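You operate a simulated robot arm through the tools that you are given. There is no shell and no other tool.

Carry out the task below with a simulated two-armed robot. There is one attempt and no reset: what you move stays moved.

TASK
Pick up the bottle marked "1" from the front of the fluid bench with one hand, pass it to the other hand and put it on the low radiator shelf of engine four. Set down upright: bottle.

The check looks at the end state, three seconds after you hand in, the way a careful person would. Anything else that was tipped, shoved, dropped, spilled or broken makes it a failure.

THE ROBOT
Two 7-joint arms with three-finger grippers on one trunk, on a base that moves. Base frame: it is fixed to the floor where the robot stands at the start and does not move with it; the origin is under the middle of the robot, x ahead of it, y to its left, z up. Units: m, degrees, N and s.
The left shoulder is at the start at [0.037, 0.154, 1.021], the right one opposite. With the tool pointing down near the work surface each hand reaches from about 0.1 to 0.6 m from the robot's upright axis, wherever it stands, measured 20 degrees to its own side. Places, roughly: bottle [-2.75, 1.25, 1]; low radiator shelf of engine four (20x18 cm) [-1.3, -3.64, 0.36]. Payload 2.69 kg a hand.
The TCP of each hand is the grasp point between the finger pads, 0.029 m short of the fingertips. In the tool frame z runs along the fingers and y along their closing line. The gripper opens to 0.12 m; its body begins 0.078 m behind the TCP.
Orientation is that of the tool frame in the base frame, as a unit quaternion [w, x, y, z]. With the fingers straight down and closing along the base's y, the tool's x points along the base's -x, its y along +y and its z along -z.

THE INTERFACE
- The arms move only by the tool apply_moves. It takes "left_deltas", "right_deltas" or both (then of equal length, played together; a hand with none holds still); each is a list of rows, each a list of 6 numbers: the shift along the tool's x, y, z in units of 100 mm (1.0 is 100 mm), then the turn, a rotation vector about the tool's x, y, z in units of 60 degrees (1.0 is 60 degrees). In form: [[x, y, z, ax, ay, az], ...]. A call has 1 to 20 rows; each row is the pose to reach, as a shift and turn from the pose commanded when the call began, along the tool's axes at that moment. "left_jaw" and "right_jaw" are, for a hand that has rows, the gripper command, from -1 (fully open) to 1 (shut), values between in proportion, set as the call begins (left out, the last holds). A call with a number of a shift or a turn outside -1 to 1 is refused whole. Each row takes 0.2 s and may step no farther than 0.05 m and 8.6 degrees from the row before; otherwise, or with a gripper value out of range, the whole call is refused. Where a pose cannot be reached the arm comes as near as it can. A force on the tool above 40 N (or 10 N above the force at the start of the call, whichever is more), or a blocked arm, ends the call early, and 0.2 s more pass. Each finger travels about 0.1362 m/s and halts on what it meets, pressing with about 45 N; the grip force reading is that of the motor and also rises with nothing between the fingers. The clock runs only during rows and for 0.2 s after the last one: add rows that repeat a pose to give the fingers time. The reply holds the time, the measured pose of the TCP, the force on the tool along the base axes, the opening and the grip force, in the units named above and with some noise, with the torque about the TCP (base axes, N m) and any sound that the robot's microphone picked up.
- Cameras (640 x 400 px; columns grow to the right, rows downward): "scene" is now at [0.1481, 0.0025, 1.2115]; the picture's right is [0.02, -1.00, 0.00], its down [-0.17, -0.00, -0.99] and it looks along [0.99, 0.01, -0.17] (base axes); focal length 219 px, centre (320, 200). "left" rides on the left gripper at [0.063, 0, -0.104] in its tool frame; the picture's right is [0.00, 1.00, 0.00], its down [-0.83, 0.00, -0.56] and it looks along [-0.56, 0.00, 0.83] (tool axes); focal length 275 px, centre (320, 200). "right" rides on the right gripper at [0.063, 0, -0.104] in its tool frame; the picture's right is [0.00, 1.00, 0.00], its down [-0.83, 0.00, -0.56] and it looks along [-0.56, 0.00, 0.83] (tool axes); focal length 275 px, centre (320, 200). There is no depth. A picture from a camera that has moved, and an enlarged one, comes with that camera's place and axes in the base frame and with its lens.
- get_image(camera): a new picture of that camera. The clock stands still meanwhile.
- lift_body(by): moves the trunk up (or, below 0, down) by that many m; the arms and the scene camera ride with it, the base frame stays. It gives what a move gives, with no picture.
- roll_base(legs): drives the robot by 1 to 6 legs, each [ahead, left, turn to the left] in m, m and degrees, along the robot's own axes; the way and the turn of a leg run together, so that a leg with both is an arc; at most 1.5 m and 180 degrees a leg. The arms and the cameras ride along, it lands a little off, and it stops where it bumps. It gives what a move gives.
- head_to(pan, tilt): turns the head with the scene camera to pan (to the left, within 80 degrees either way) and tilt (down, from -29 to 69), counted from straight ahead of the robot (the tilt from the chest, where the trunk bows). It gives what a move gives.
- zoom(camera, box): a new picture of the part [left, top, right, bottom] of that camera's present view, enlarged. The clock stands still meanwhile.
- hand_in(): hands the job in; it is judged then, once.

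Nothing tells you exact positions but the pictures and the camera data. Unless the task says otherwise, let go and move clear before handing in.

The tools are called after "Request:" as name(argument=value, ...) on one line, values as JSON. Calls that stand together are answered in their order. apply_moves: Moves the arms, as the interface text tells. Its arguments: {"type":"object","properties":{"left_deltas":{"type":"array","items":{"type":"array","items":{"type":"number"}}},"left_jaw":{"type":"number"},"right_deltas":{"type":"array","items":{"type":"array","items":{"type":"number"}}},"right_jaw":{"type":"number"}},"required":[]} The other tools are called the same way: lift_body (by) moves the trunk up or down; roll_base (legs) drives the base; head_to (pan, tilt) turns the head that bears the scene camera; get_image (camera) takes a picture; zoom (camera, box) takes an enlarged picture of a part of a camera's view; hand_in () hands the job in.

At the start:

```text
time: 0.0
left_tool_pos: [0.3848, 0.129, 1.1025]
left_tcp_rot: [0.0, -0.001, 1.0, 0.001]
left_contact_force: [0.5, -0.8, -0.1]
left_wrist_torque: [0.01, 0.0, 0.0]
left_finger_gap: 0.12
left_finger_force: 0.0
right_tool_pos: [0.3246, -0.1106, 1.1748]
right_tcp_rot: [0.0, -0.001, 1.0, 0.0]
right_contact_force: [0.7, 0.2, -0.8]
right_wrist_torque: [-0.01, 0.0, -0.01]
right_finger_gap: 0.1198
right_finger_force: 0.0
trunk travel left (down, up): [-0.387, 0.051]
robot x, y, heading: [0.0037, 0.0009, 0.3]
head pan, tilt (commanded): [0.9, 9.8]
```

scene: 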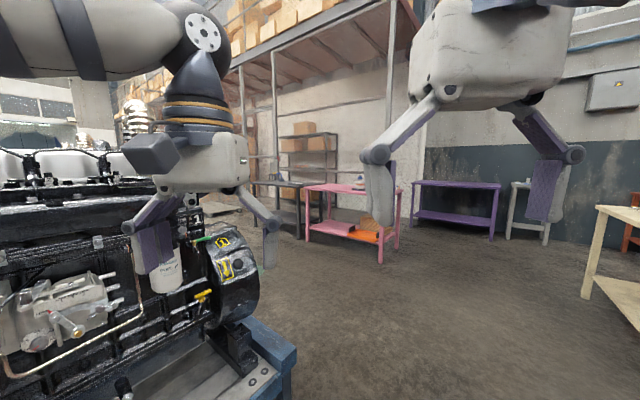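
right: 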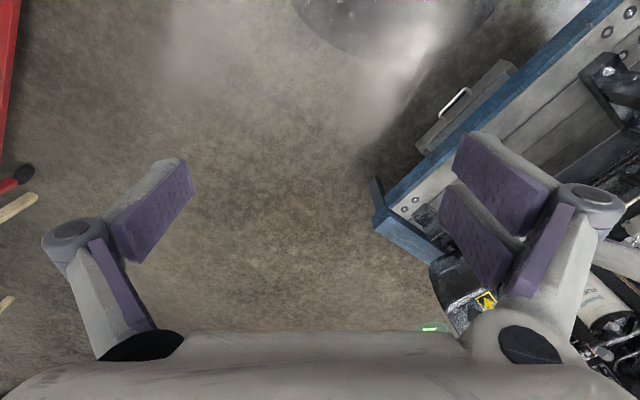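
left: 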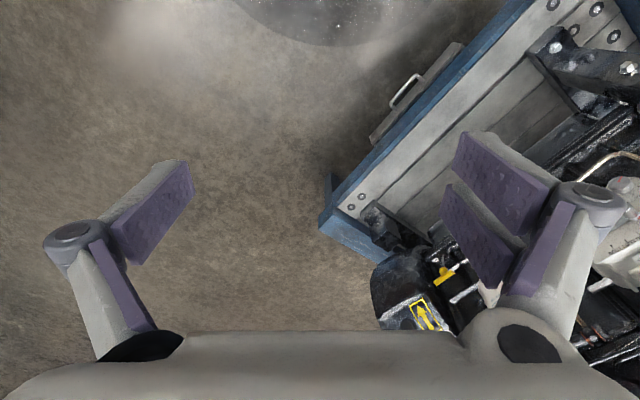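

The left arm hovers near an engine on a blue stand, and the bottle is behind me at about (-2.75, 1.25). I'll look around with the head before moving anything.

Request:
head_to(pan=80, tilt=15)

Request:
get_image(camera="scene")

Request:
head_to(pan=-80, tilt=15)

Request:
get_image(camera="scene")

```text
time: 1.5
left_tool_pos: [0.387, 0.1286, 1.1018]
left_tcp_rot: [0.0, 0.0, 1.0, 0.0]
left_contact_force: [0.2, -0.8, 0.2]
left_wrist_torque: [0.01, 0.01, 0.03]
left_finger_gap: 0.1202
left_finger_force: 0.2
right_tool_pos: [0.3246, -0.1111, 1.1759]
right_tcp_rot: [-0.001, 0.0, 1.0, 0.0]
right_contact_force: [0.0, 0.9, 0.8]
right_wrist_torque: [0.0, -0.01, -0.01]
right_finger_gap: 0.1201
right_finger_force: 0.0
trunk travel left (down, up): [-0.387, 0.051]
robot x, y, heading: [0.0008, -0.0013, -0.1]
head pan, tilt (commanded): [80.0, 15.0]
```

```text
taken
camera scene: at [0.0714, 0.0931, 1.2031], right [0.98, -0.17, 0.0], down [-0.05, -0.25, -0.97], along [0.17, 0.95, -0.26], focal length 219 px, centre (320, 200)
```

scene: 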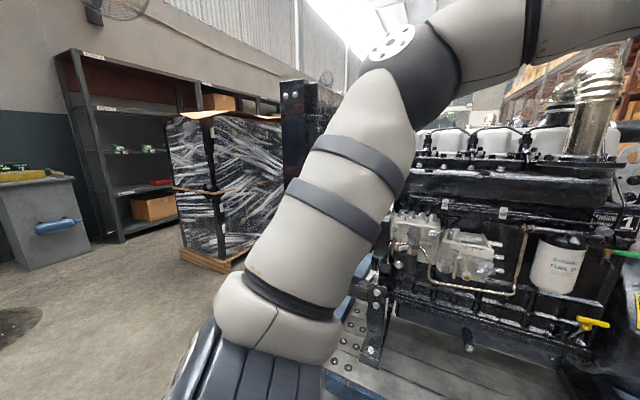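

```text
time: 4.0
left_tool_pos: [0.3851, 0.1294, 1.1025]
left_tcp_rot: [0.0, 0.001, 1.0, 0.0]
left_contact_force: [-0.4, 1.3, -0.9]
left_wrist_torque: [-0.01, -0.02, 0.02]
left_finger_gap: 0.1202
left_finger_force: 0.1
right_tool_pos: [0.3251, -0.1121, 1.1749]
right_tcp_rot: [0.0, 0.0, 1.0, 0.001]
right_contact_force: [-0.1, 0.5, 0.3]
right_wrist_torque: [-0.01, 0.01, -0.05]
right_finger_gap: 0.1199
right_finger_force: 0.0
trunk travel left (down, up): [-0.387, 0.051]
robot x, y, heading: [-0.0029, 0.0024, -0.1]
head pan, tilt (commanded): [-80.0, 15.0]
```

```text
taken
camera scene: at [0.0714, -0.0909, 1.2031], right [-0.98, -0.17, 0.0], down [-0.05, 0.25, -0.97], along [0.17, -0.95, -0.26], focal length 219 px, centre (320, 200)
```

scene: 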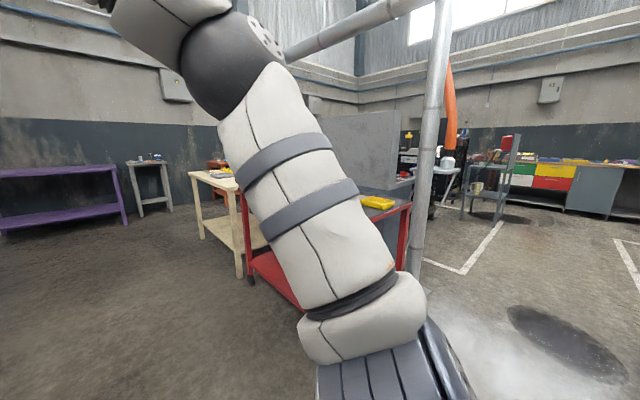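

The engine on its blue stand sits close on my left. A grey bench, possibly the fluid bench, shows behind me on the left, and a red table and a pole are on my right. I'll check the near clearance before I start to turn.

Request:
head_to(pan=60, tilt=50)

Request:
get_image(camera="scene")

Request:
head_to(pan=-45, tilt=45)

Request:
get_image(camera="scene")

```text
time: 6.2
left_tool_pos: [0.3856, 0.1294, 1.1028]
left_tcp_rot: [0.0, 0.0, 1.0, 0.0]
left_contact_force: [-0.6, -0.3, 0.4]
left_wrist_torque: [0.0, 0.0, 0.0]
left_finger_gap: 0.12
left_finger_force: 0.0
right_tool_pos: [0.326, -0.1106, 1.1741]
right_tcp_rot: [0.0, 0.0, 1.0, -0.001]
right_contact_force: [-0.5, 0.1, -0.1]
right_wrist_torque: [0.0, 0.0, 0.03]
right_finger_gap: 0.1199
right_finger_force: 0.1
trunk travel left (down, up): [-0.387, 0.051]
robot x, y, heading: [0.001, 0.0011, -0.0]
head pan, tilt (commanded): [60.0, 50.0]
```

```text
taken
camera scene: at [0.0937, 0.0678, 1.1493], right [0.87, -0.5, 0.0], down [-0.38, -0.66, -0.64], along [0.32, 0.56, -0.77], focal length 219 px, centre (320, 200)
```

scene: 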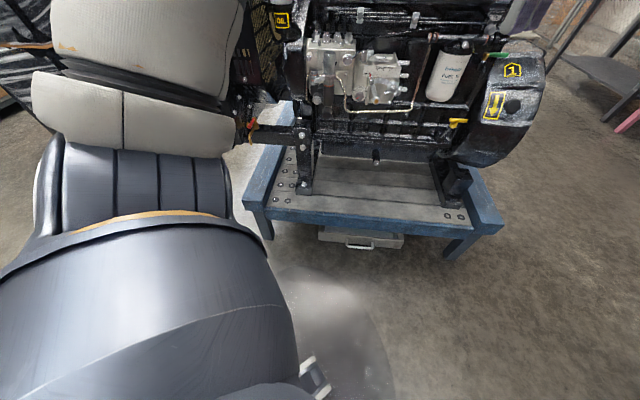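

```text
time: 8.0
left_tool_pos: [0.3851, 0.1286, 1.1025]
left_tcp_rot: [0.0, 0.001, 1.0, 0.0]
left_contact_force: [-0.1, -0.9, 0.1]
left_wrist_torque: [-0.04, -0.01, 0.0]
left_finger_gap: 0.1201
left_finger_force: 0.1
right_tool_pos: [0.3266, -0.1118, 1.1754]
right_tcp_rot: [0.0, 0.0, 1.0, 0.001]
right_contact_force: [18.6, -49.8, 17.6]
right_wrist_torque: [5.56, 3.32, 3.59]
right_finger_gap: 0.12
right_finger_force: 0.0
trunk travel left (down, up): [-0.387, 0.051]
robot x, y, heading: [0.001, 0.0018, -0.0]
head pan, tilt (commanded): [-45.0, 45.0]
```

```text
taken
camera scene: at [0.1344, -0.0095, 1.1539], right [-0.13, -0.99, 0.0], down [-0.72, 0.1, -0.69], along [0.68, -0.09, -0.73], focal length 219 px, centre (320, 200)
```

scene: 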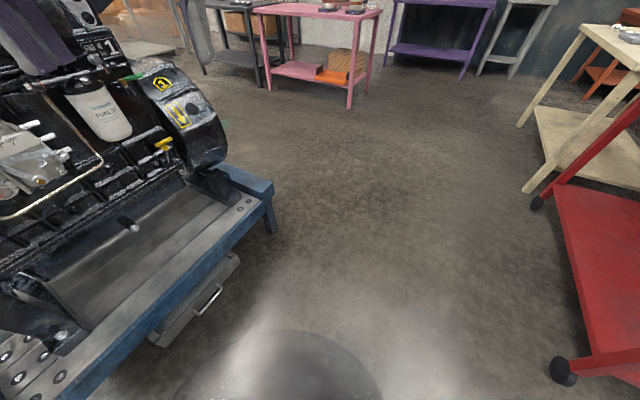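

The head touched the right gripper when I tilted it down toward the right, so I'll bring it back to level. The engine stand edge is about 0.57 m from my axis and the red cart is about 1 m to the right. I'll strafe right to get clearance before turning.

Request:
head_to(pan=0, tilt=10)

Request:
roll_base(legs=[[0, -0.25, 0]])

Request:
get_image(camera="scene")

```text
time: 9.2
left_tool_pos: [0.3845, 0.1287, 1.1033]
left_tcp_rot: [-0.001, 0.0, 1.0, -0.001]
left_contact_force: [0.4, -0.7, -0.6]
left_wrist_torque: [0.02, -0.01, 0.01]
left_finger_gap: 0.1198
left_finger_force: 0.2
right_tool_pos: [0.3252, -0.1105, 1.1754]
right_tcp_rot: [0.0, 0.001, 1.0, 0.001]
right_contact_force: [0.6, 0.0, -1.0]
right_wrist_torque: [0.01, 0.0, -0.01]
right_finger_gap: 0.12
right_finger_force: 0.1
trunk travel left (down, up): [-0.387, 0.051]
robot x, y, heading: [0.0022, -0.0024, 0.1]
head pan, tilt (commanded): [0.0, 10.0]
```

```text
time: 11.6
left_tool_pos: [0.3855, -0.1129, 1.1029]
left_tcp_rot: [0.0, -0.001, 1.0, 0.0]
left_contact_force: [0.7, -0.9, -0.2]
left_wrist_torque: [0.04, -0.01, 0.0]
left_finger_gap: 0.1201
left_finger_force: 0.1
right_tool_pos: [0.3264, -0.3527, 1.1733]
right_tcp_rot: [0.0, -0.001, 1.0, 0.0]
right_contact_force: [0.1, -0.1, 0.5]
right_wrist_torque: [0.01, 0.02, 0.01]
right_finger_gap: 0.12
right_finger_force: 0.1
trunk travel left (down, up): [-0.387, 0.051]
robot x, y, heading: [0.0034, -0.2391, 0.2]
head pan, tilt (commanded): [0.0, 10.0]
```

```text
taken
camera scene: at [0.1481, -0.2402, 1.2112], right [0.0, -1.0, 0.0], down [-0.17, 0.0, -0.98], along [0.98, 0.0, -0.17], focal length 219 px, centre (320, 200)
```

scene: 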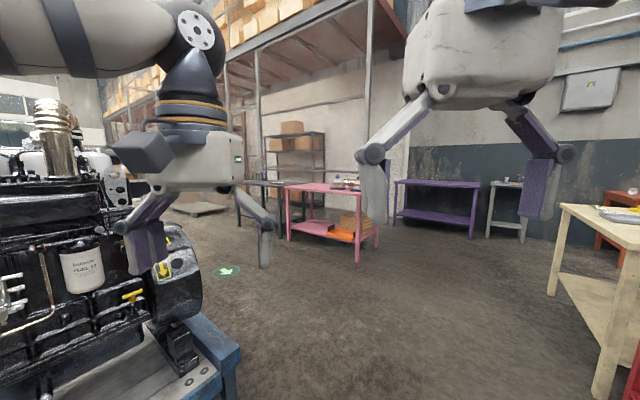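

There is now room on the left and the hands are clear of the engine. Next I'll turn left in place toward the fluid bench and check the view.

Request:
roll_base(legs=[[0, 0, 80]])

Request:
head_to(pan=60, tilt=12)

Request:
get_image(camera="scene")

```text
time: 15.4
left_tool_pos: [-0.0604, 0.1618, 1.1022]
left_tcp_rot: [-0.001, -0.644, 0.765, 0.0]
left_contact_force: [0.0, 0.2, -0.5]
left_wrist_torque: [-0.02, 0.0, -0.01]
left_finger_gap: 0.1201
left_finger_force: 0.1
right_tool_pos: [0.1671, 0.0609, 1.1739]
right_tcp_rot: [-0.001, -0.642, 0.766, 0.0]
right_contact_force: [0.1, 0.5, 0.1]
right_wrist_torque: [0.01, 0.01, 0.01]
right_finger_gap: 0.1202
right_finger_force: 0.1
trunk travel left (down, up): [-0.387, 0.051]
robot x, y, heading: [-0.0025, -0.2415, 80.0]
head pan, tilt (commanded): [0.0, 10.0]
```

```text
time: 16.7
left_tool_pos: [-0.0595, 0.1606, 1.1023]
left_tcp_rot: [0.0, -0.644, 0.765, -0.001]
left_contact_force: [0.3, 0.6, 0.3]
left_wrist_torque: [-0.03, 0.0, 0.02]
left_finger_gap: 0.1199
left_finger_force: 0.1
right_tool_pos: [0.1647, 0.0594, 1.175]
right_tcp_rot: [0.0, -0.643, 0.766, 0.0]
right_contact_force: [0.2, 0.7, -0.1]
right_wrist_torque: [0.0, 0.0, -0.01]
right_finger_gap: 0.1201
right_finger_force: 0.0
trunk travel left (down, up): [-0.387, 0.051]
robot x, y, heading: [-0.0006, -0.2386, 80.1]
head pan, tilt (commanded): [60.0, 12.0]
```

```text
taken
camera scene: at [-0.0623, -0.1252, 1.208], right [0.64, 0.77, 0.0], down [0.16, -0.13, -0.98], along [-0.75, 0.63, -0.21], focal length 219 px, centre (320, 200)
```

scene: 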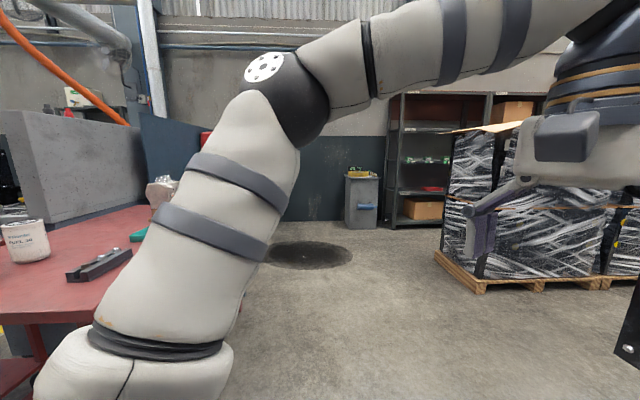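

A red table carrying a filter can is to the left (west of me), and the left elbow is hiding the fluid bench. I'll turn further left so I can look straight at it.

Request:
head_to(pan=0, tilt=10)

Request:
roll_base(legs=[[0, 0, 60]])

Request:
get_image(camera="scene")

```text
time: 18.0
left_tool_pos: [-0.0605, 0.1608, 1.1023]
left_tcp_rot: [0.0, -0.643, 0.766, 0.0]
left_contact_force: [-0.4, 0.1, -0.6]
left_wrist_torque: [0.01, 0.0, -0.03]
left_finger_gap: 0.12
left_finger_force: 0.1
right_tool_pos: [0.1646, 0.0595, 1.1745]
right_tcp_rot: [0.0, -0.643, 0.766, -0.001]
right_contact_force: [0.3, 0.6, -0.5]
right_wrist_torque: [-0.01, 0.0, 0.01]
right_finger_gap: 0.1197
right_finger_force: 0.1
trunk travel left (down, up): [-0.387, 0.051]
robot x, y, heading: [-0.0002, -0.2389, 79.8]
head pan, tilt (commanded): [0.0, 10.0]
```

```text
time: 21.2
left_tool_pos: [-0.3848, -0.109, 1.1021]
left_tcp_rot: [0.0, 0.947, -0.321, 0.0]
left_contact_force: [1.1, 0.0, 1.0]
left_wrist_torque: [0.01, -0.01, 0.04]
left_finger_gap: 0.1199
left_finger_force: 0.0
right_tool_pos: [-0.1904, 0.0448, 1.1753]
right_tcp_rot: [-0.001, 0.947, -0.321, 0.0]
right_contact_force: [-0.1, 0.4, 0.0]
right_wrist_torque: [-0.04, -0.02, 0.03]
right_finger_gap: 0.1199
right_finger_force: 0.2
trunk travel left (down, up): [-0.387, 0.051]
robot x, y, heading: [-0.0, -0.2394, 142.7]
head pan, tilt (commanded): [0.0, 10.0]
```

```text
taken
camera scene: at [-0.1184, -0.1495, 1.2112], right [0.61, 0.79, 0.0], down [0.14, -0.11, -0.98], along [-0.78, 0.6, -0.17], focal length 219 px, centre (320, 200)
```

scene: 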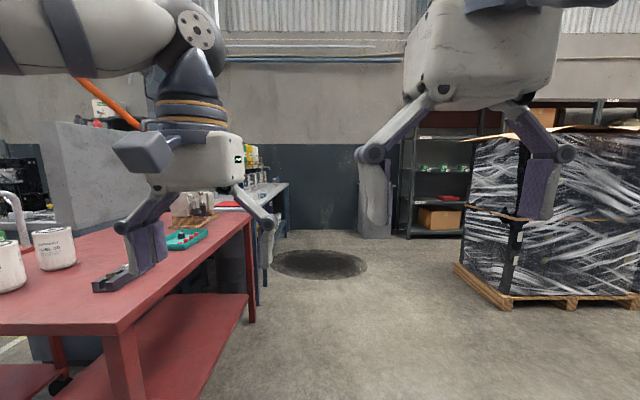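

The red workbench runs along the left, and behind it is a grey-blue bench with bottles, which is probably the fluid bench. I'll zoom in on it.

Request:
zoom(camera="scene", box=[160, 130, 400, 280])

Request:
zoom(camera="scene", box=[0, 180, 352, 400])

```text
2.67 times, centred on (280, 205) of scene
camera zoom: at [-0.1184, -0.1495, 1.2112], right [0.61, 0.79, 0.0], down [0.14, -0.11, -0.98], along [-0.78, 0.6, -0.17], focal length 585 px, centre (427, 187)
```

zoom: 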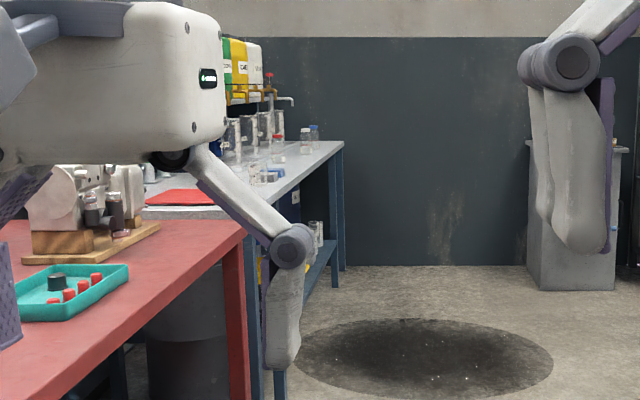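

```text
1.82 times, centred on (176, 290) of scene
camera zoom: at [-0.1184, -0.1495, 1.2112], right [0.61, 0.79, 0.0], down [0.14, -0.11, -0.98], along [-0.78, 0.6, -0.17], focal length 399 px, centre (582, 36)
```

zoom: 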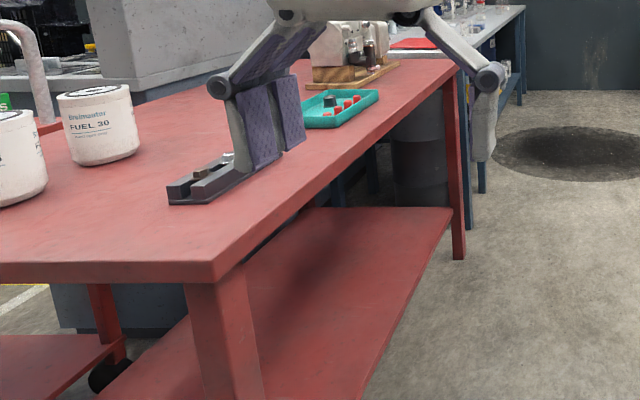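

The fluid bench's front edge runs almost along my heading, with two small bottles near its far front end. I'll shift right, away from the red bench, and then drive along the corridor.

Request:
roll_base(legs=[[0, -0.4, 0], [1.4, 0, 0]])

Request:
get_image(camera="scene")

```text
time: 31.5
left_tool_pos: [-1.28, 1.0459, 1.1016]
left_tcp_rot: [0.0, 0.952, -0.306, -0.001]
left_contact_force: [-0.5, -1.1, 0.7]
left_wrist_torque: [0.01, -0.03, -0.01]
left_finger_gap: 0.1199
left_finger_force: 0.0
right_tool_pos: [-1.0928, 1.2071, 1.1745]
right_tcp_rot: [0.0, 0.952, -0.305, 0.0]
right_contact_force: [-0.2, 0.4, 0.6]
right_wrist_torque: [-0.04, -0.03, 0.0]
right_finger_gap: 0.12
right_finger_force: 0.1
trunk travel left (down, up): [-0.387, 0.051]
robot x, y, heading: [-0.8922, 0.928, 144.4]
head pan, tilt (commanded): [0.0, 10.0]
```

```text
taken
camera scene: at [-1.0135, 1.0149, 1.2112], right [0.58, 0.81, 0.0], down [0.14, -0.1, -0.98], along [-0.8, 0.57, -0.17], focal length 219 px, centre (320, 200)
```

scene: 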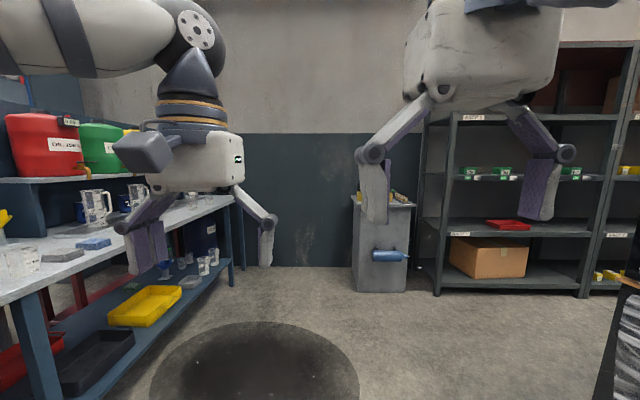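

The fluid bench is on my left, with fluid jugs on a rear shelf and pitchers and small items on the top. I'll pan the head left to survey its top.

Request:
zoom(camera="scene", box=[0, 100, 320, 300])

Request:
head_to(pan=35, tilt=10)

Request:
get_image(camera="scene")

```text
2.00 times, centred on (160, 200) of scene
camera zoom: at [-1.0135, 1.0149, 1.2112], right [0.58, 0.81, 0.0], down [0.14, -0.1, -0.98], along [-0.8, 0.57, -0.17], focal length 439 px, centre (640, 200)
```

zoom: 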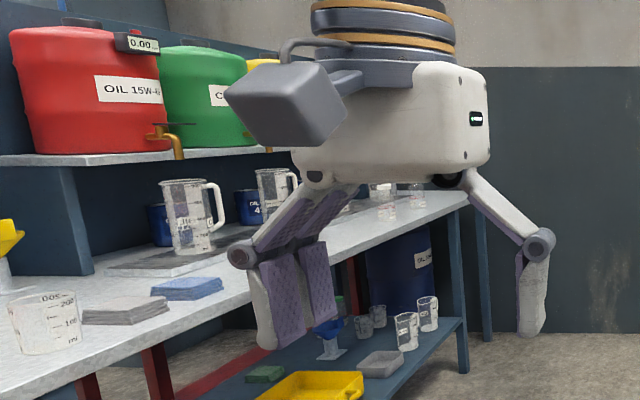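

```text
time: 32.5
left_tool_pos: [-1.2806, 1.047, 1.1022]
left_tcp_rot: [0.0, 0.952, -0.306, -0.002]
left_contact_force: [-0.2, 0.2, -0.1]
left_wrist_torque: [0.02, -0.03, 0.02]
left_finger_gap: 0.12
left_finger_force: 0.1
right_tool_pos: [-1.0926, 1.2057, 1.1754]
right_tcp_rot: [0.0, 0.952, -0.306, 0.0]
right_contact_force: [0.8, -0.2, -0.3]
right_wrist_torque: [0.0, 0.01, 0.02]
right_finger_gap: 0.1202
right_finger_force: 0.1
trunk travel left (down, up): [-0.387, 0.051]
robot x, y, heading: [-0.8928, 0.9271, 144.4]
head pan, tilt (commanded): [35.0, 10.0]
```

```text
taken
camera scene: at [-1.0308, 0.9618, 1.2112], right [0.01, 1.0, 0.0], down [0.17, 0.0, -0.98], along [-0.98, 0.01, -0.17], focal length 219 px, centre (320, 200)
```

scene: 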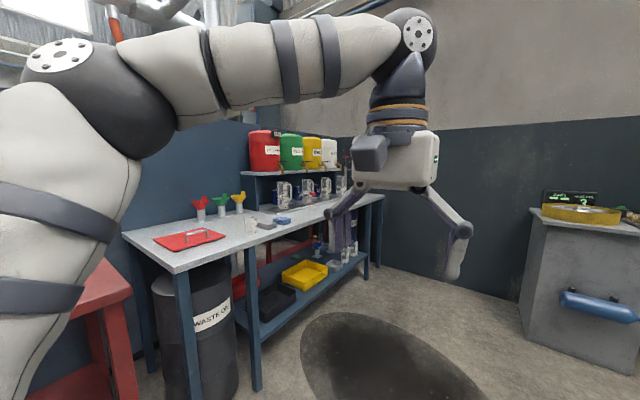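

The bench top is at about z≈0.85, its front edge runs at about 143°, and the small bottles are at its far end. A grey stand with a scale is ahead on the right. I'll drive further along and then turn to face the bench.

Request:
head_to(pan=0, tilt=10)

Request:
roll_base(legs=[[1.2, 0, 0], [0, 0, 60]])

Request:
get_image(camera="scene")

```text
time: 33.5
left_tool_pos: [-1.2802, 1.0464, 1.1022]
left_tcp_rot: [0.0, 0.952, -0.306, -0.001]
left_contact_force: [-0.1, -0.3, 0.3]
left_wrist_torque: [-0.01, 0.02, -0.02]
left_finger_gap: 0.1199
left_finger_force: 0.1
right_tool_pos: [-1.0922, 1.2066, 1.1745]
right_tcp_rot: [-0.001, 0.952, -0.306, 0.0]
right_contact_force: [-0.6, 0.2, 0.1]
right_wrist_torque: [-0.04, 0.0, 0.03]
right_finger_gap: 0.1197
right_finger_force: 0.0
trunk travel left (down, up): [-0.387, 0.051]
robot x, y, heading: [-0.8928, 0.926, 144.5]
head pan, tilt (commanded): [0.0, 10.0]
```

```text
time: 42.2
left_tool_pos: [-2.1539, 1.365, 1.1024]
left_tcp_rot: [0.001, 0.98, 0.199, -0.001]
left_contact_force: [0.1, -0.5, 0.3]
left_wrist_torque: [0.01, 0.02, 0.01]
left_finger_gap: 0.1199
left_finger_force: 0.0
right_tool_pos: [-2.1927, 1.609, 1.1743]
right_tcp_rot: [0.0, 0.98, 0.199, -0.001]
right_contact_force: [-0.2, 0.2, 0.3]
right_wrist_torque: [0.03, 0.01, 0.02]
right_finger_gap: 0.12
right_finger_force: 0.0
trunk travel left (down, up): [-0.387, 0.051]
robot x, y, heading: [-1.8485, 1.6306, -156.8]
head pan, tilt (commanded): [0.0, 10.0]
```

```text
taken
camera scene: at [-1.9877, 1.5771, 1.2112], right [-0.39, 0.92, 0.0], down [0.16, 0.07, -0.98], along [-0.91, -0.38, -0.17], focal length 219 px, centre (320, 200)
```

scene: 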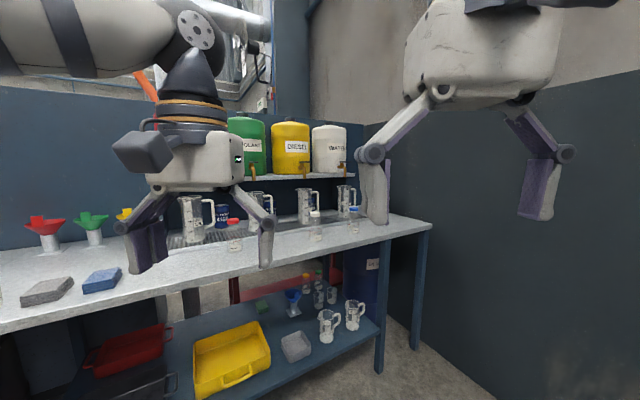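

Three small bottles stand on the front part of the bench with red, white and blue caps. I'll zoom in to find the one marked "1".

Request:
zoom(camera="scene", box=[200, 180, 400, 305])

Request:
zoom(camera="scene", box=[210, 195, 290, 270])

Request:
zoom(camera="scene", box=[295, 190, 375, 250])

```text
3.20 times, centred on (300, 242) of scene
camera zoom: at [-1.9877, 1.5771, 1.2112], right [-0.39, 0.92, 0.0], down [0.16, 0.07, -0.98], along [-0.91, -0.38, -0.17], focal length 702 px, centre (384, 64)
```

zoom: 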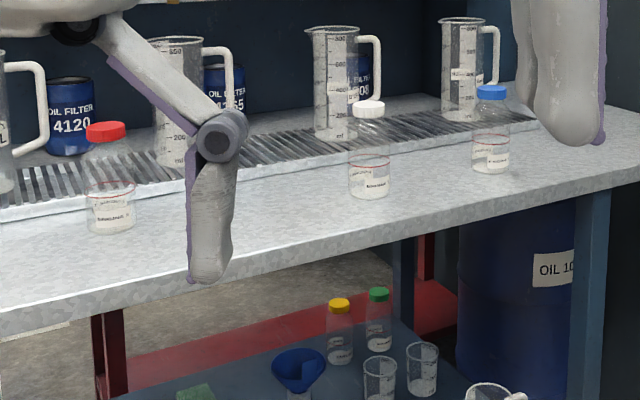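

```text
5.33 times, centred on (250, 232) of scene
camera zoom: at [-1.9877, 1.5771, 1.2112], right [-0.39, 0.92, 0.0], down [0.16, 0.07, -0.98], along [-0.91, -0.38, -0.17], focal length 1170 px, centre (693, 27)
```

zoom: 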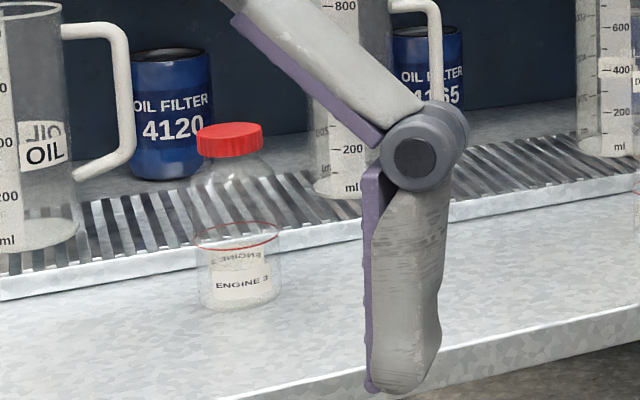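

```text
6.67 times, centred on (335, 220) of scene
camera zoom: at [-1.9877, 1.5771, 1.2112], right [-0.39, 0.92, 0.0], down [0.16, 0.07, -0.98], along [-0.91, -0.38, -0.17], focal length 1463 px, centre (220, 67)
```

zoom: 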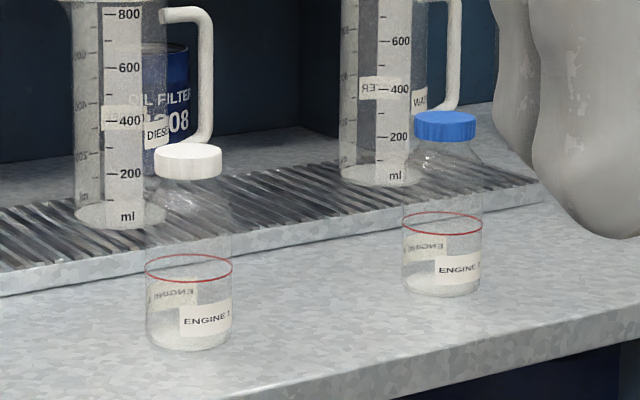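

The labels read "ENGINE n", and the white-capped bottle seems to be ENGINE 1 and is closest to the given spot. I'll square up to the bench and move closer so I can read them properly.

Request:
roll_base(legs=[[0, 0, 27], [0.2, 0, 0], [0, -0.38, 0]])

Request:
get_image(camera="scene")

```text
time: 48.2
left_tool_pos: [-2.4159, 1.3477, 1.1033]
left_tcp_rot: [0.002, 0.909, 0.417, -0.001]
left_contact_force: [0.3, 0.7, -0.7]
left_wrist_torque: [0.01, -0.01, -0.02]
left_finger_gap: 0.1197
left_finger_force: 0.0
right_tool_pos: [-2.5586, 1.5505, 1.1751]
right_tcp_rot: [0.0, 0.909, 0.417, 0.001]
right_contact_force: [-0.6, 0.5, 0.1]
right_wrist_torque: [-0.01, -0.01, 0.01]
right_finger_gap: 0.1198
right_finger_force: 0.1
trunk travel left (down, up): [-0.387, 0.051]
robot x, y, heading: [-2.2628, 1.7226, -130.8]
head pan, tilt (commanded): [0.0, 10.0]
```

```text
taken
camera scene: at [-2.3597, 1.6126, 1.2112], right [-0.76, 0.65, 0.0], down [0.11, 0.13, -0.98], along [-0.64, -0.75, -0.17], focal length 219 px, centre (320, 200)
```

scene: 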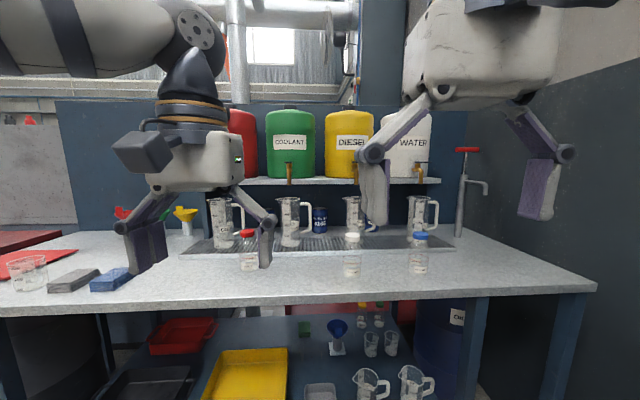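

Request:
zoom(camera="scene", box=[335, 225, 371, 285])

Request:
zoom(camera="scene", box=[400, 225, 440, 285])

Request:
zoom(camera="scene", box=[230, 222, 270, 282])

Request:
zoom(camera="scene", box=[340, 295, 400, 360])

```text
6.67 times, centred on (353, 255) of scene
camera zoom: at [-2.3597, 1.6126, 1.2112], right [-0.76, 0.65, 0.0], down [0.11, 0.13, -0.98], along [-0.64, -0.75, -0.17], focal length 1463 px, centre (100, -167)
```

zoom: 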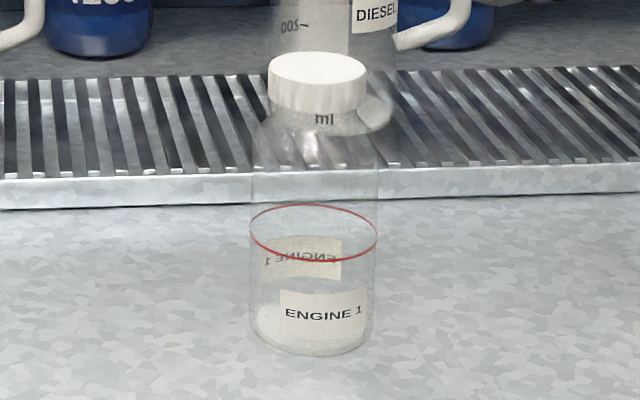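

```text
6.67 times, centred on (420, 255) of scene
camera zoom: at [-2.3597, 1.6126, 1.2112], right [-0.76, 0.65, 0.0], down [0.11, 0.13, -0.98], along [-0.64, -0.75, -0.17], focal length 1463 px, centre (-347, -167)
```

zoom: 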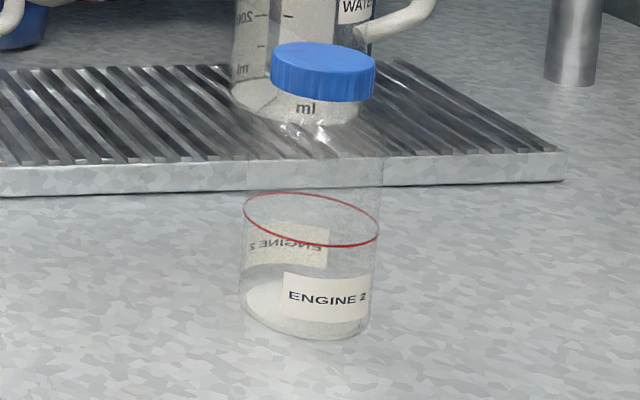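

```text
6.67 times, centred on (250, 252) of scene
camera zoom: at [-2.3597, 1.6126, 1.2112], right [-0.76, 0.65, 0.0], down [0.11, 0.13, -0.98], along [-0.64, -0.75, -0.17], focal length 1463 px, centre (787, -147)
```

zoom: 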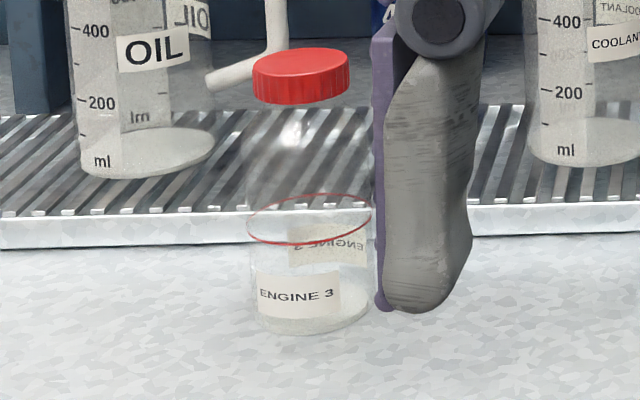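

```text
6.15 times, centred on (370, 328) of scene
camera zoom: at [-2.3597, 1.6126, 1.2112], right [-0.76, 0.65, 0.0], down [0.11, 0.13, -0.98], along [-0.64, -0.75, -0.17], focal length 1350 px, centre (12, -585)
```

zoom: 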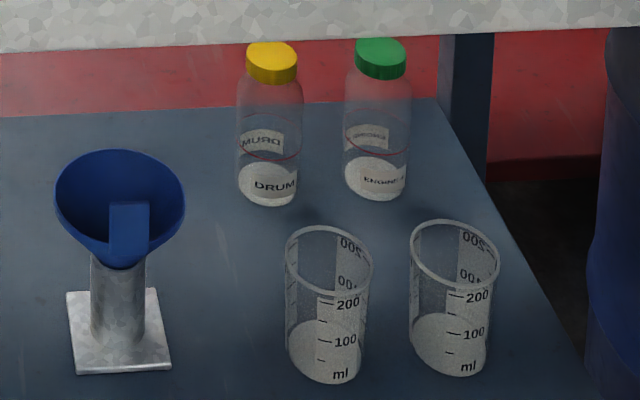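

The white-capped bottle is "ENGINE 1", at about (-2.883, 1.170) with its base at z≈0.843 and about 0.135 m tall. I'll edge up to the bench so the right hand can grip the cap from above.

Request:
roll_base(legs=[[0.27, 0, 0]])

Request:
get_image(camera="scene")

Request:
get_image(camera="right")

Request:
get_image(camera="left")

```text
time: 50.1
left_tool_pos: [-2.5911, 1.1395, 1.1027]
left_tcp_rot: [0.0, 0.908, 0.42, 0.0]
left_contact_force: [-0.9, -1.0, -0.1]
left_wrist_torque: [0.0, 0.01, 0.0]
left_finger_gap: 0.1197
left_finger_force: 0.0
right_tool_pos: [-2.7353, 1.3402, 1.1738]
right_tcp_rot: [0.0, 0.908, 0.419, 0.0]
right_contact_force: [-0.6, -0.9, 0.6]
right_wrist_torque: [0.01, 0.0, 0.01]
right_finger_gap: 0.1198
right_finger_force: 0.0
trunk travel left (down, up): [-0.387, 0.051]
robot x, y, heading: [-2.4424, 1.5179, -130.7]
head pan, tilt (commanded): [0.0, 10.0]
```

```text
taken
camera scene: at [-2.5372, 1.4041, 1.2111], right [-0.76, 0.65, 0.0], down [0.11, 0.13, -0.98], along [-0.64, -0.75, -0.17], focal length 219 px, centre (320, 200)
```

scene: 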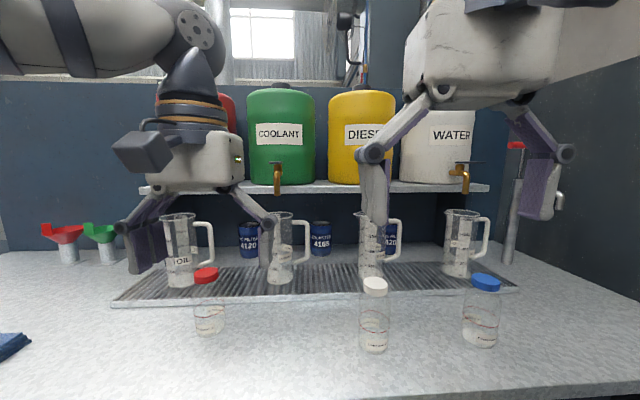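

```text
taken
camera right: at [-2.6943, 1.3881, 1.2778], right [0.76, -0.65, 0.0], down [-0.54, -0.64, 0.56], along [-0.36, -0.42, -0.83], focal length 275 px, centre (320, 200)
```

right: 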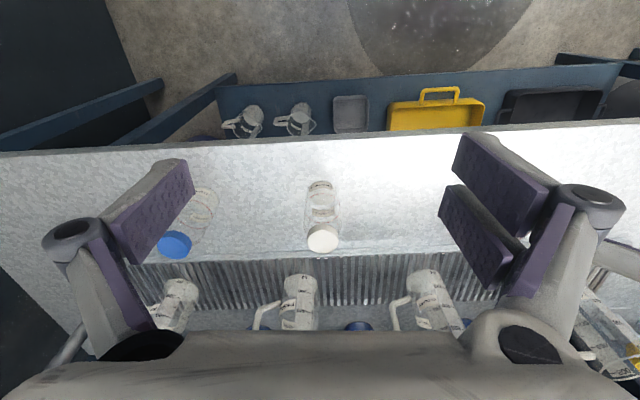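

```text
taken
camera left: at [-2.5516, 1.1865, 1.2057], right [0.76, -0.65, 0.0], down [-0.54, -0.63, 0.56], along [-0.36, -0.42, -0.83], focal length 275 px, centre (320, 200)
```

left: 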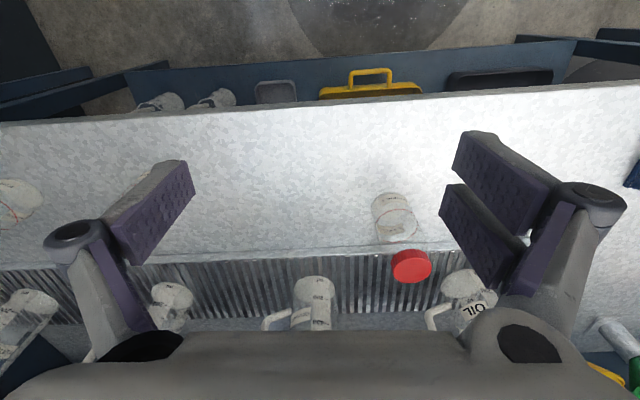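

Right-hand TCP is at about 0.33 m ahead and the bottle is at about 0.538 m ahead, already in line laterally. I'll advance the right hand high above the bench in two steps.

Request:
apply_moves(right_deltas=[[-0.4, 0, 0, 0, 0, 0], [-0.8, 0, 0, 0, 0, 0], [-1.0, 0, 0, 0, 0, 0]], right_jaw=-1)

Request:
apply_moves(right_deltas=[[-0.4, 0, 0.2, 0, 0, 0], [-0.8, 0, 0.4, 0, 0, 0], [-1.0, 0, 0.6, 0, 0, 0]], right_jaw=-1)

Request:
get_image(camera="right")

Request:
get_image(camera="scene")

```text
time: 50.9
left_tool_pos: [-2.5917, 1.1383, 1.1021]
left_tcp_rot: [0.0, 0.908, 0.419, 0.0]
left_contact_force: [0.3, 0.8, -1.3]
left_wrist_torque: [0.04, 0.01, -0.02]
left_finger_gap: 0.12
left_finger_force: 0.1
right_tool_pos: [-2.8005, 1.264, 1.1743]
right_tcp_rot: [0.001, 0.908, 0.419, 0.0]
right_contact_force: [0.6, 0.5, 0.1]
right_wrist_torque: [0.01, -0.01, -0.01]
right_finger_gap: 0.1201
right_finger_force: 0.0
trunk travel left (down, up): [-0.387, 0.051]
robot x, y, heading: [-2.4379, 1.5177, -130.4]
head pan, tilt (commanded): [0.0, 10.0]
```

```text
time: 51.7
left_tool_pos: [-2.5928, 1.1387, 1.1025]
left_tcp_rot: [0.0, 0.908, 0.419, 0.0]
left_contact_force: [0.6, -0.9, 0.2]
left_wrist_torque: [0.02, -0.04, -0.04]
left_finger_gap: 0.1197
left_finger_force: 0.1
right_tool_pos: [-2.8489, 1.2189, 1.1165]
right_tcp_rot: [0.001, 0.908, 0.42, 0.0]
right_contact_force: [0.1, -1.0, 0.3]
right_wrist_torque: [0.05, -0.02, 0.03]
right_finger_gap: 0.1201
right_finger_force: 0.1
right hand out of reach, approached as far as the arm can: row 1, 2, 3
trunk travel left (down, up): [-0.387, 0.051]
robot x, y, heading: [-2.4429, 1.5175, -130.4]
head pan, tilt (commanded): [0.0, 10.0]
```

```text
taken
camera right: at [-2.8077, 1.2659, 1.2197], right [0.76, -0.64, 0.0], down [-0.54, -0.64, 0.56], along [-0.36, -0.43, -0.83], focal length 275 px, centre (320, 200)
```

right: 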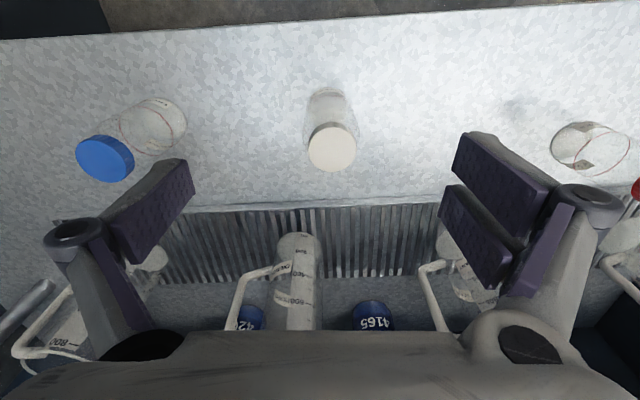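

```text
taken
camera scene: at [-2.538, 1.4034, 1.2108], right [-0.76, 0.65, 0.0], down [0.11, 0.13, -0.98], along [-0.64, -0.75, -0.18], focal length 219 px, centre (320, 200)
```

scene: 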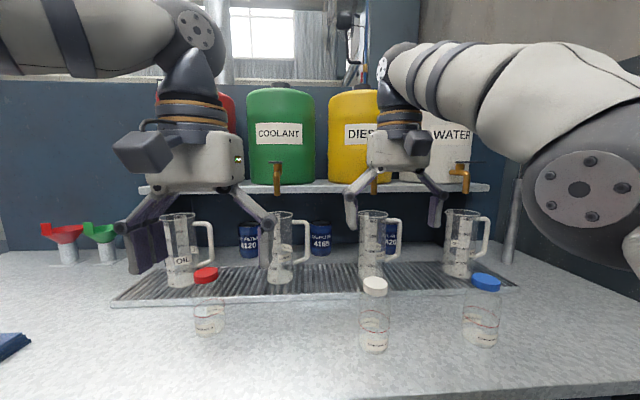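

The right hand stopped just short because it is too high to reach that far, so I'll lower it a little and see how far forward it settles. The fingertips will still be above the cap.

Request:
apply_moves(right_deltas=[[0, 0, 0.3, 0, 0, 0], [0, 0, 0.6, 0, 0, 0], [0, 0, 0.6, 0, 0, 0]], right_jaw=-1)

Request:
get_image(camera="right")

```text
time: 52.5
left_tool_pos: [-2.5924, 1.1403, 1.1034]
left_tcp_rot: [0.001, 0.908, 0.42, -0.001]
left_contact_force: [0.4, 0.2, -0.3]
left_wrist_torque: [0.01, 0.04, -0.04]
left_finger_gap: 0.1201
left_finger_force: 0.1
right_tool_pos: [-2.8466, 1.2188, 1.0595]
right_tcp_rot: [0.0, 0.908, 0.419, 0.0]
right_contact_force: [0.0, 0.1, 0.2]
right_wrist_torque: [-0.01, 0.01, 0.02]
right_finger_gap: 0.1197
right_finger_force: 0.0
trunk travel left (down, up): [-0.387, 0.051]
robot x, y, heading: [-2.4421, 1.5178, -130.4]
head pan, tilt (commanded): [0.0, 10.0]
```

```text
taken
camera right: at [-2.8052, 1.2673, 1.1622], right [0.76, -0.65, 0.0], down [-0.54, -0.63, 0.56], along [-0.36, -0.43, -0.83], focal length 275 px, centre (320, 200)
```

right: 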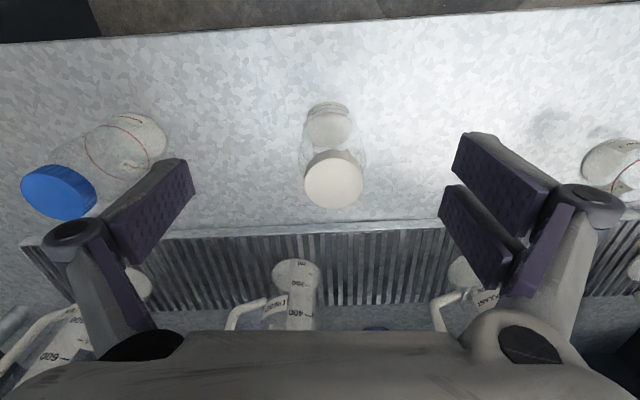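

The cap top is at z≈0.979, 43 mm ahead of and 10 mm left of the right TCP. I'll centre over it first, then check before going down.

Request:
apply_moves(right_deltas=[[-0.22, 0.05, 0.05, 0, 0, 0], [-0.43, 0.1, 0.1, 0, 0, 0], [-0.43, 0.1, 0.1, 0, 0, 0]], right_jaw=-1)

Request:
get_image(camera="right")

```text
time: 53.3
left_tool_pos: [-2.5909, 1.1392, 1.1026]
left_tcp_rot: [0.0, 0.908, 0.42, -0.001]
left_contact_force: [0.3, 1.1, 0.2]
left_wrist_torque: [-0.01, -0.01, 0.02]
left_finger_gap: 0.1197
left_finger_force: 0.0
right_tool_pos: [-2.8661, 1.1845, 1.0462]
right_tcp_rot: [0.0, 0.908, 0.419, 0.0]
right_contact_force: [-0.1, -0.1, -0.3]
right_wrist_torque: [-0.03, 0.03, 0.03]
right_finger_gap: 0.1197
right_finger_force: 0.0
trunk travel left (down, up): [-0.387, 0.051]
robot x, y, heading: [-2.4405, 1.515, -130.4]
head pan, tilt (commanded): [0.0, 10.0]
```

```text
taken
camera right: at [-2.8251, 1.2318, 1.1516], right [0.76, -0.65, 0.0], down [-0.54, -0.64, 0.56], along [-0.36, -0.42, -0.83], focal length 275 px, centre (320, 200)
```

right: 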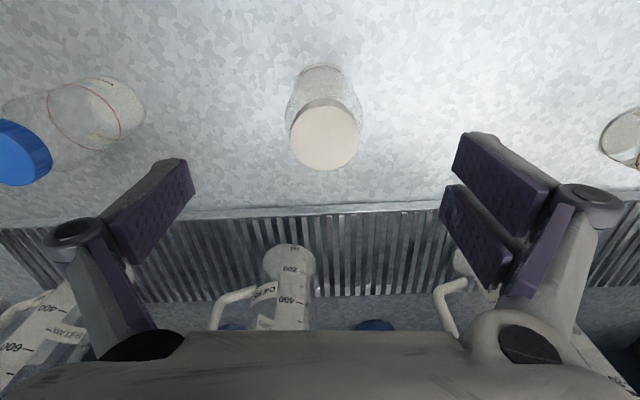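

The hand is nearly centred over the cap, about 6 mm short forward. I'll descend so the pads surround the cap, with the jaws still open.

Request:
apply_moves(right_deltas=[[-0.05, 0.02, 0.2, 0, 0, 0], [-0.05, 0.02, 0.4, 0, 0, 0], [-0.05, 0.02, 0.6, 0, 0, 0], [-0.05, 0.02, 0.8, 0, 0, 0], [-0.05, 0.02, 0.8, 0, 0, 0]], right_jaw=-1)

Request:
get_image(camera="right")

Request:
zoom(camera="scene", box=[290, 180, 470, 380])

```text
time: 54.5
left_tool_pos: [-2.5917, 1.1397, 1.1022]
left_tcp_rot: [0.001, 0.908, 0.419, 0.0]
left_contact_force: [-0.4, 0.2, -0.3]
left_wrist_torque: [0.01, 0.02, 0.0]
left_finger_gap: 0.1198
left_finger_force: 0.1
right_tool_pos: [-2.8685, 1.176, 0.9675]
right_tcp_rot: [0.0, 0.908, 0.419, 0.0]
right_contact_force: [-0.7, 0.4, 0.3]
right_wrist_torque: [0.04, 0.01, -0.06]
right_finger_gap: 0.1203
right_finger_force: 0.1
trunk travel left (down, up): [-0.387, 0.051]
robot x, y, heading: [-2.4395, 1.52, -130.4]
head pan, tilt (commanded): [0.0, 10.0]
```

```text
taken
camera right: at [-2.8274, 1.2236, 1.0707], right [0.76, -0.65, 0.0], down [-0.54, -0.64, 0.56], along [-0.36, -0.42, -0.83], focal length 275 px, centre (320, 200)
```

right: 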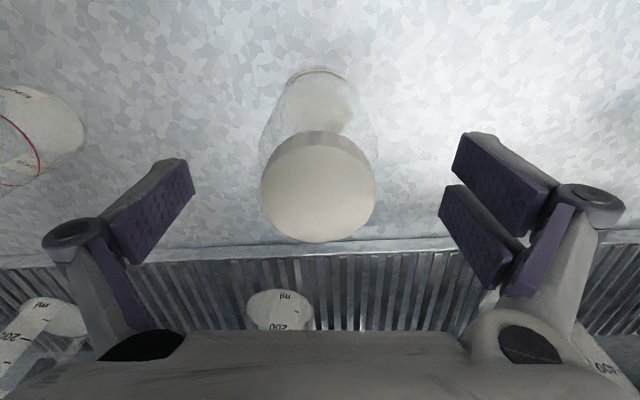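

```text
2.00 times, centred on (380, 280) of scene
camera zoom: at [-2.5368, 1.4046, 1.2112], right [-0.76, 0.65, 0.0], down [0.11, 0.13, -0.98], along [-0.64, -0.75, -0.17], focal length 439 px, centre (200, 40)
```

zoom: 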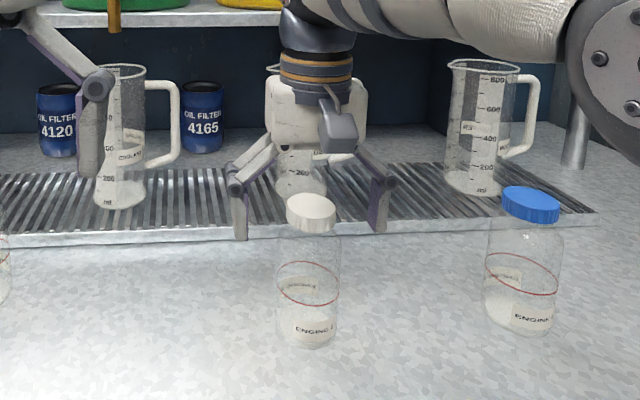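

The cap is centred between the pads, 11 mm above the TCP plane at its top. I'll close the right gripper.

Request:
apply_moves(right_deltas=[[0, 0, 0, 0, 0, 0], [0, 0, 0, 0, 0, 0], [0, 0, 0, 0, 0, 0], [0, 0, 0, 0, 0, 0], [0, 0, 0, 0, 0, 0]], right_jaw=1)

Request:
get_image(camera="right")

```text
time: 55.7
left_tool_pos: [-2.5924, 1.1403, 1.1018]
left_tcp_rot: [0.0, 0.908, 0.419, -0.002]
left_contact_force: [0.0, 0.0, -0.9]
left_wrist_torque: [0.0, -0.02, -0.01]
left_finger_gap: 0.1198
left_finger_force: 0.0
right_tool_pos: [-2.8684, 1.176, 0.9685]
right_tcp_rot: [0.0, 0.908, 0.418, 0.0]
right_contact_force: [-2.0, 0.1, 6.2]
right_wrist_torque: [-0.03, 0.03, -0.01]
right_finger_gap: 0.0585
right_finger_force: 45.2
trunk travel left (down, up): [-0.387, 0.051]
robot x, y, heading: [-2.4378, 1.5164, -130.7]
head pan, tilt (commanded): [0.0, 10.0]
```

```text
taken
camera right: at [-2.8273, 1.2238, 1.0713], right [0.76, -0.65, 0.0], down [-0.54, -0.63, 0.56], along [-0.36, -0.43, -0.83], focal length 275 px, centre (320, 200)
```

right: 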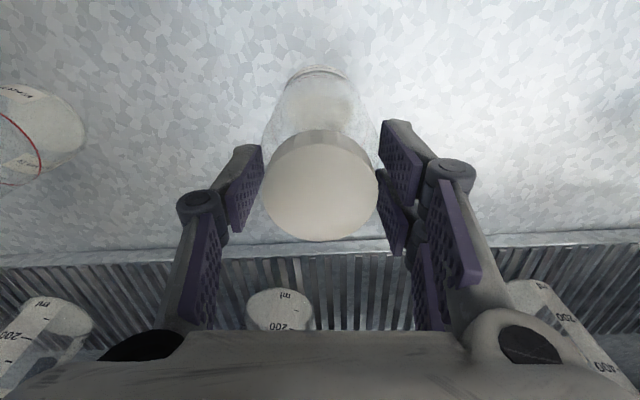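

The gap of 58 mm shows the fingertips are resting on the sloped shoulder rather than the cap. I'll open slightly, go 25 mm lower so the tips grip the cylindrical body, and close again.

Request:
apply_moves(right_deltas=[[0, 0, 0, 0, 0, 0], [0, 0, 0, 0, 0, 0], [0, 0, 0.1, 0, 0, 0], [0, 0, 0.25, 0, 0, 0], [0, 0, 0.25, 0, 0, 0]], right_jaw=-0.6)

Request:
get_image(camera="right")

```text
time: 56.9
left_tool_pos: [-2.5916, 1.1401, 1.1021]
left_tcp_rot: [0.0, 0.908, 0.419, -0.001]
left_contact_force: [-0.2, -0.3, 0.6]
left_wrist_torque: [0.01, -0.03, -0.01]
left_finger_gap: 0.1197
left_finger_force: 0.0
right_tool_pos: [-2.8704, 1.1748, 0.9416]
right_tcp_rot: [0.0, 0.908, 0.419, 0.0]
right_contact_force: [-0.2, 0.2, -0.9]
right_wrist_torque: [0.0, -0.03, 0.0]
right_finger_gap: 0.096
right_finger_force: 0.0
trunk travel left (down, up): [-0.387, 0.051]
robot x, y, heading: [-2.4377, 1.5126, -130.5]
head pan, tilt (commanded): [0.0, 10.0]
```

```text
taken
camera right: at [-2.8289, 1.2225, 1.0456], right [0.76, -0.65, 0.0], down [-0.54, -0.64, 0.56], along [-0.36, -0.42, -0.83], focal length 275 px, centre (320, 200)
```

right: 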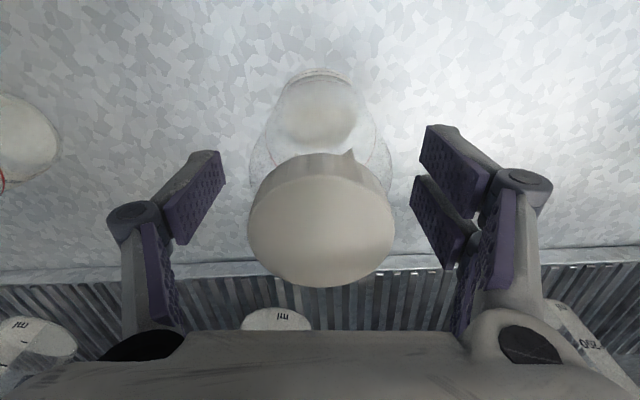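

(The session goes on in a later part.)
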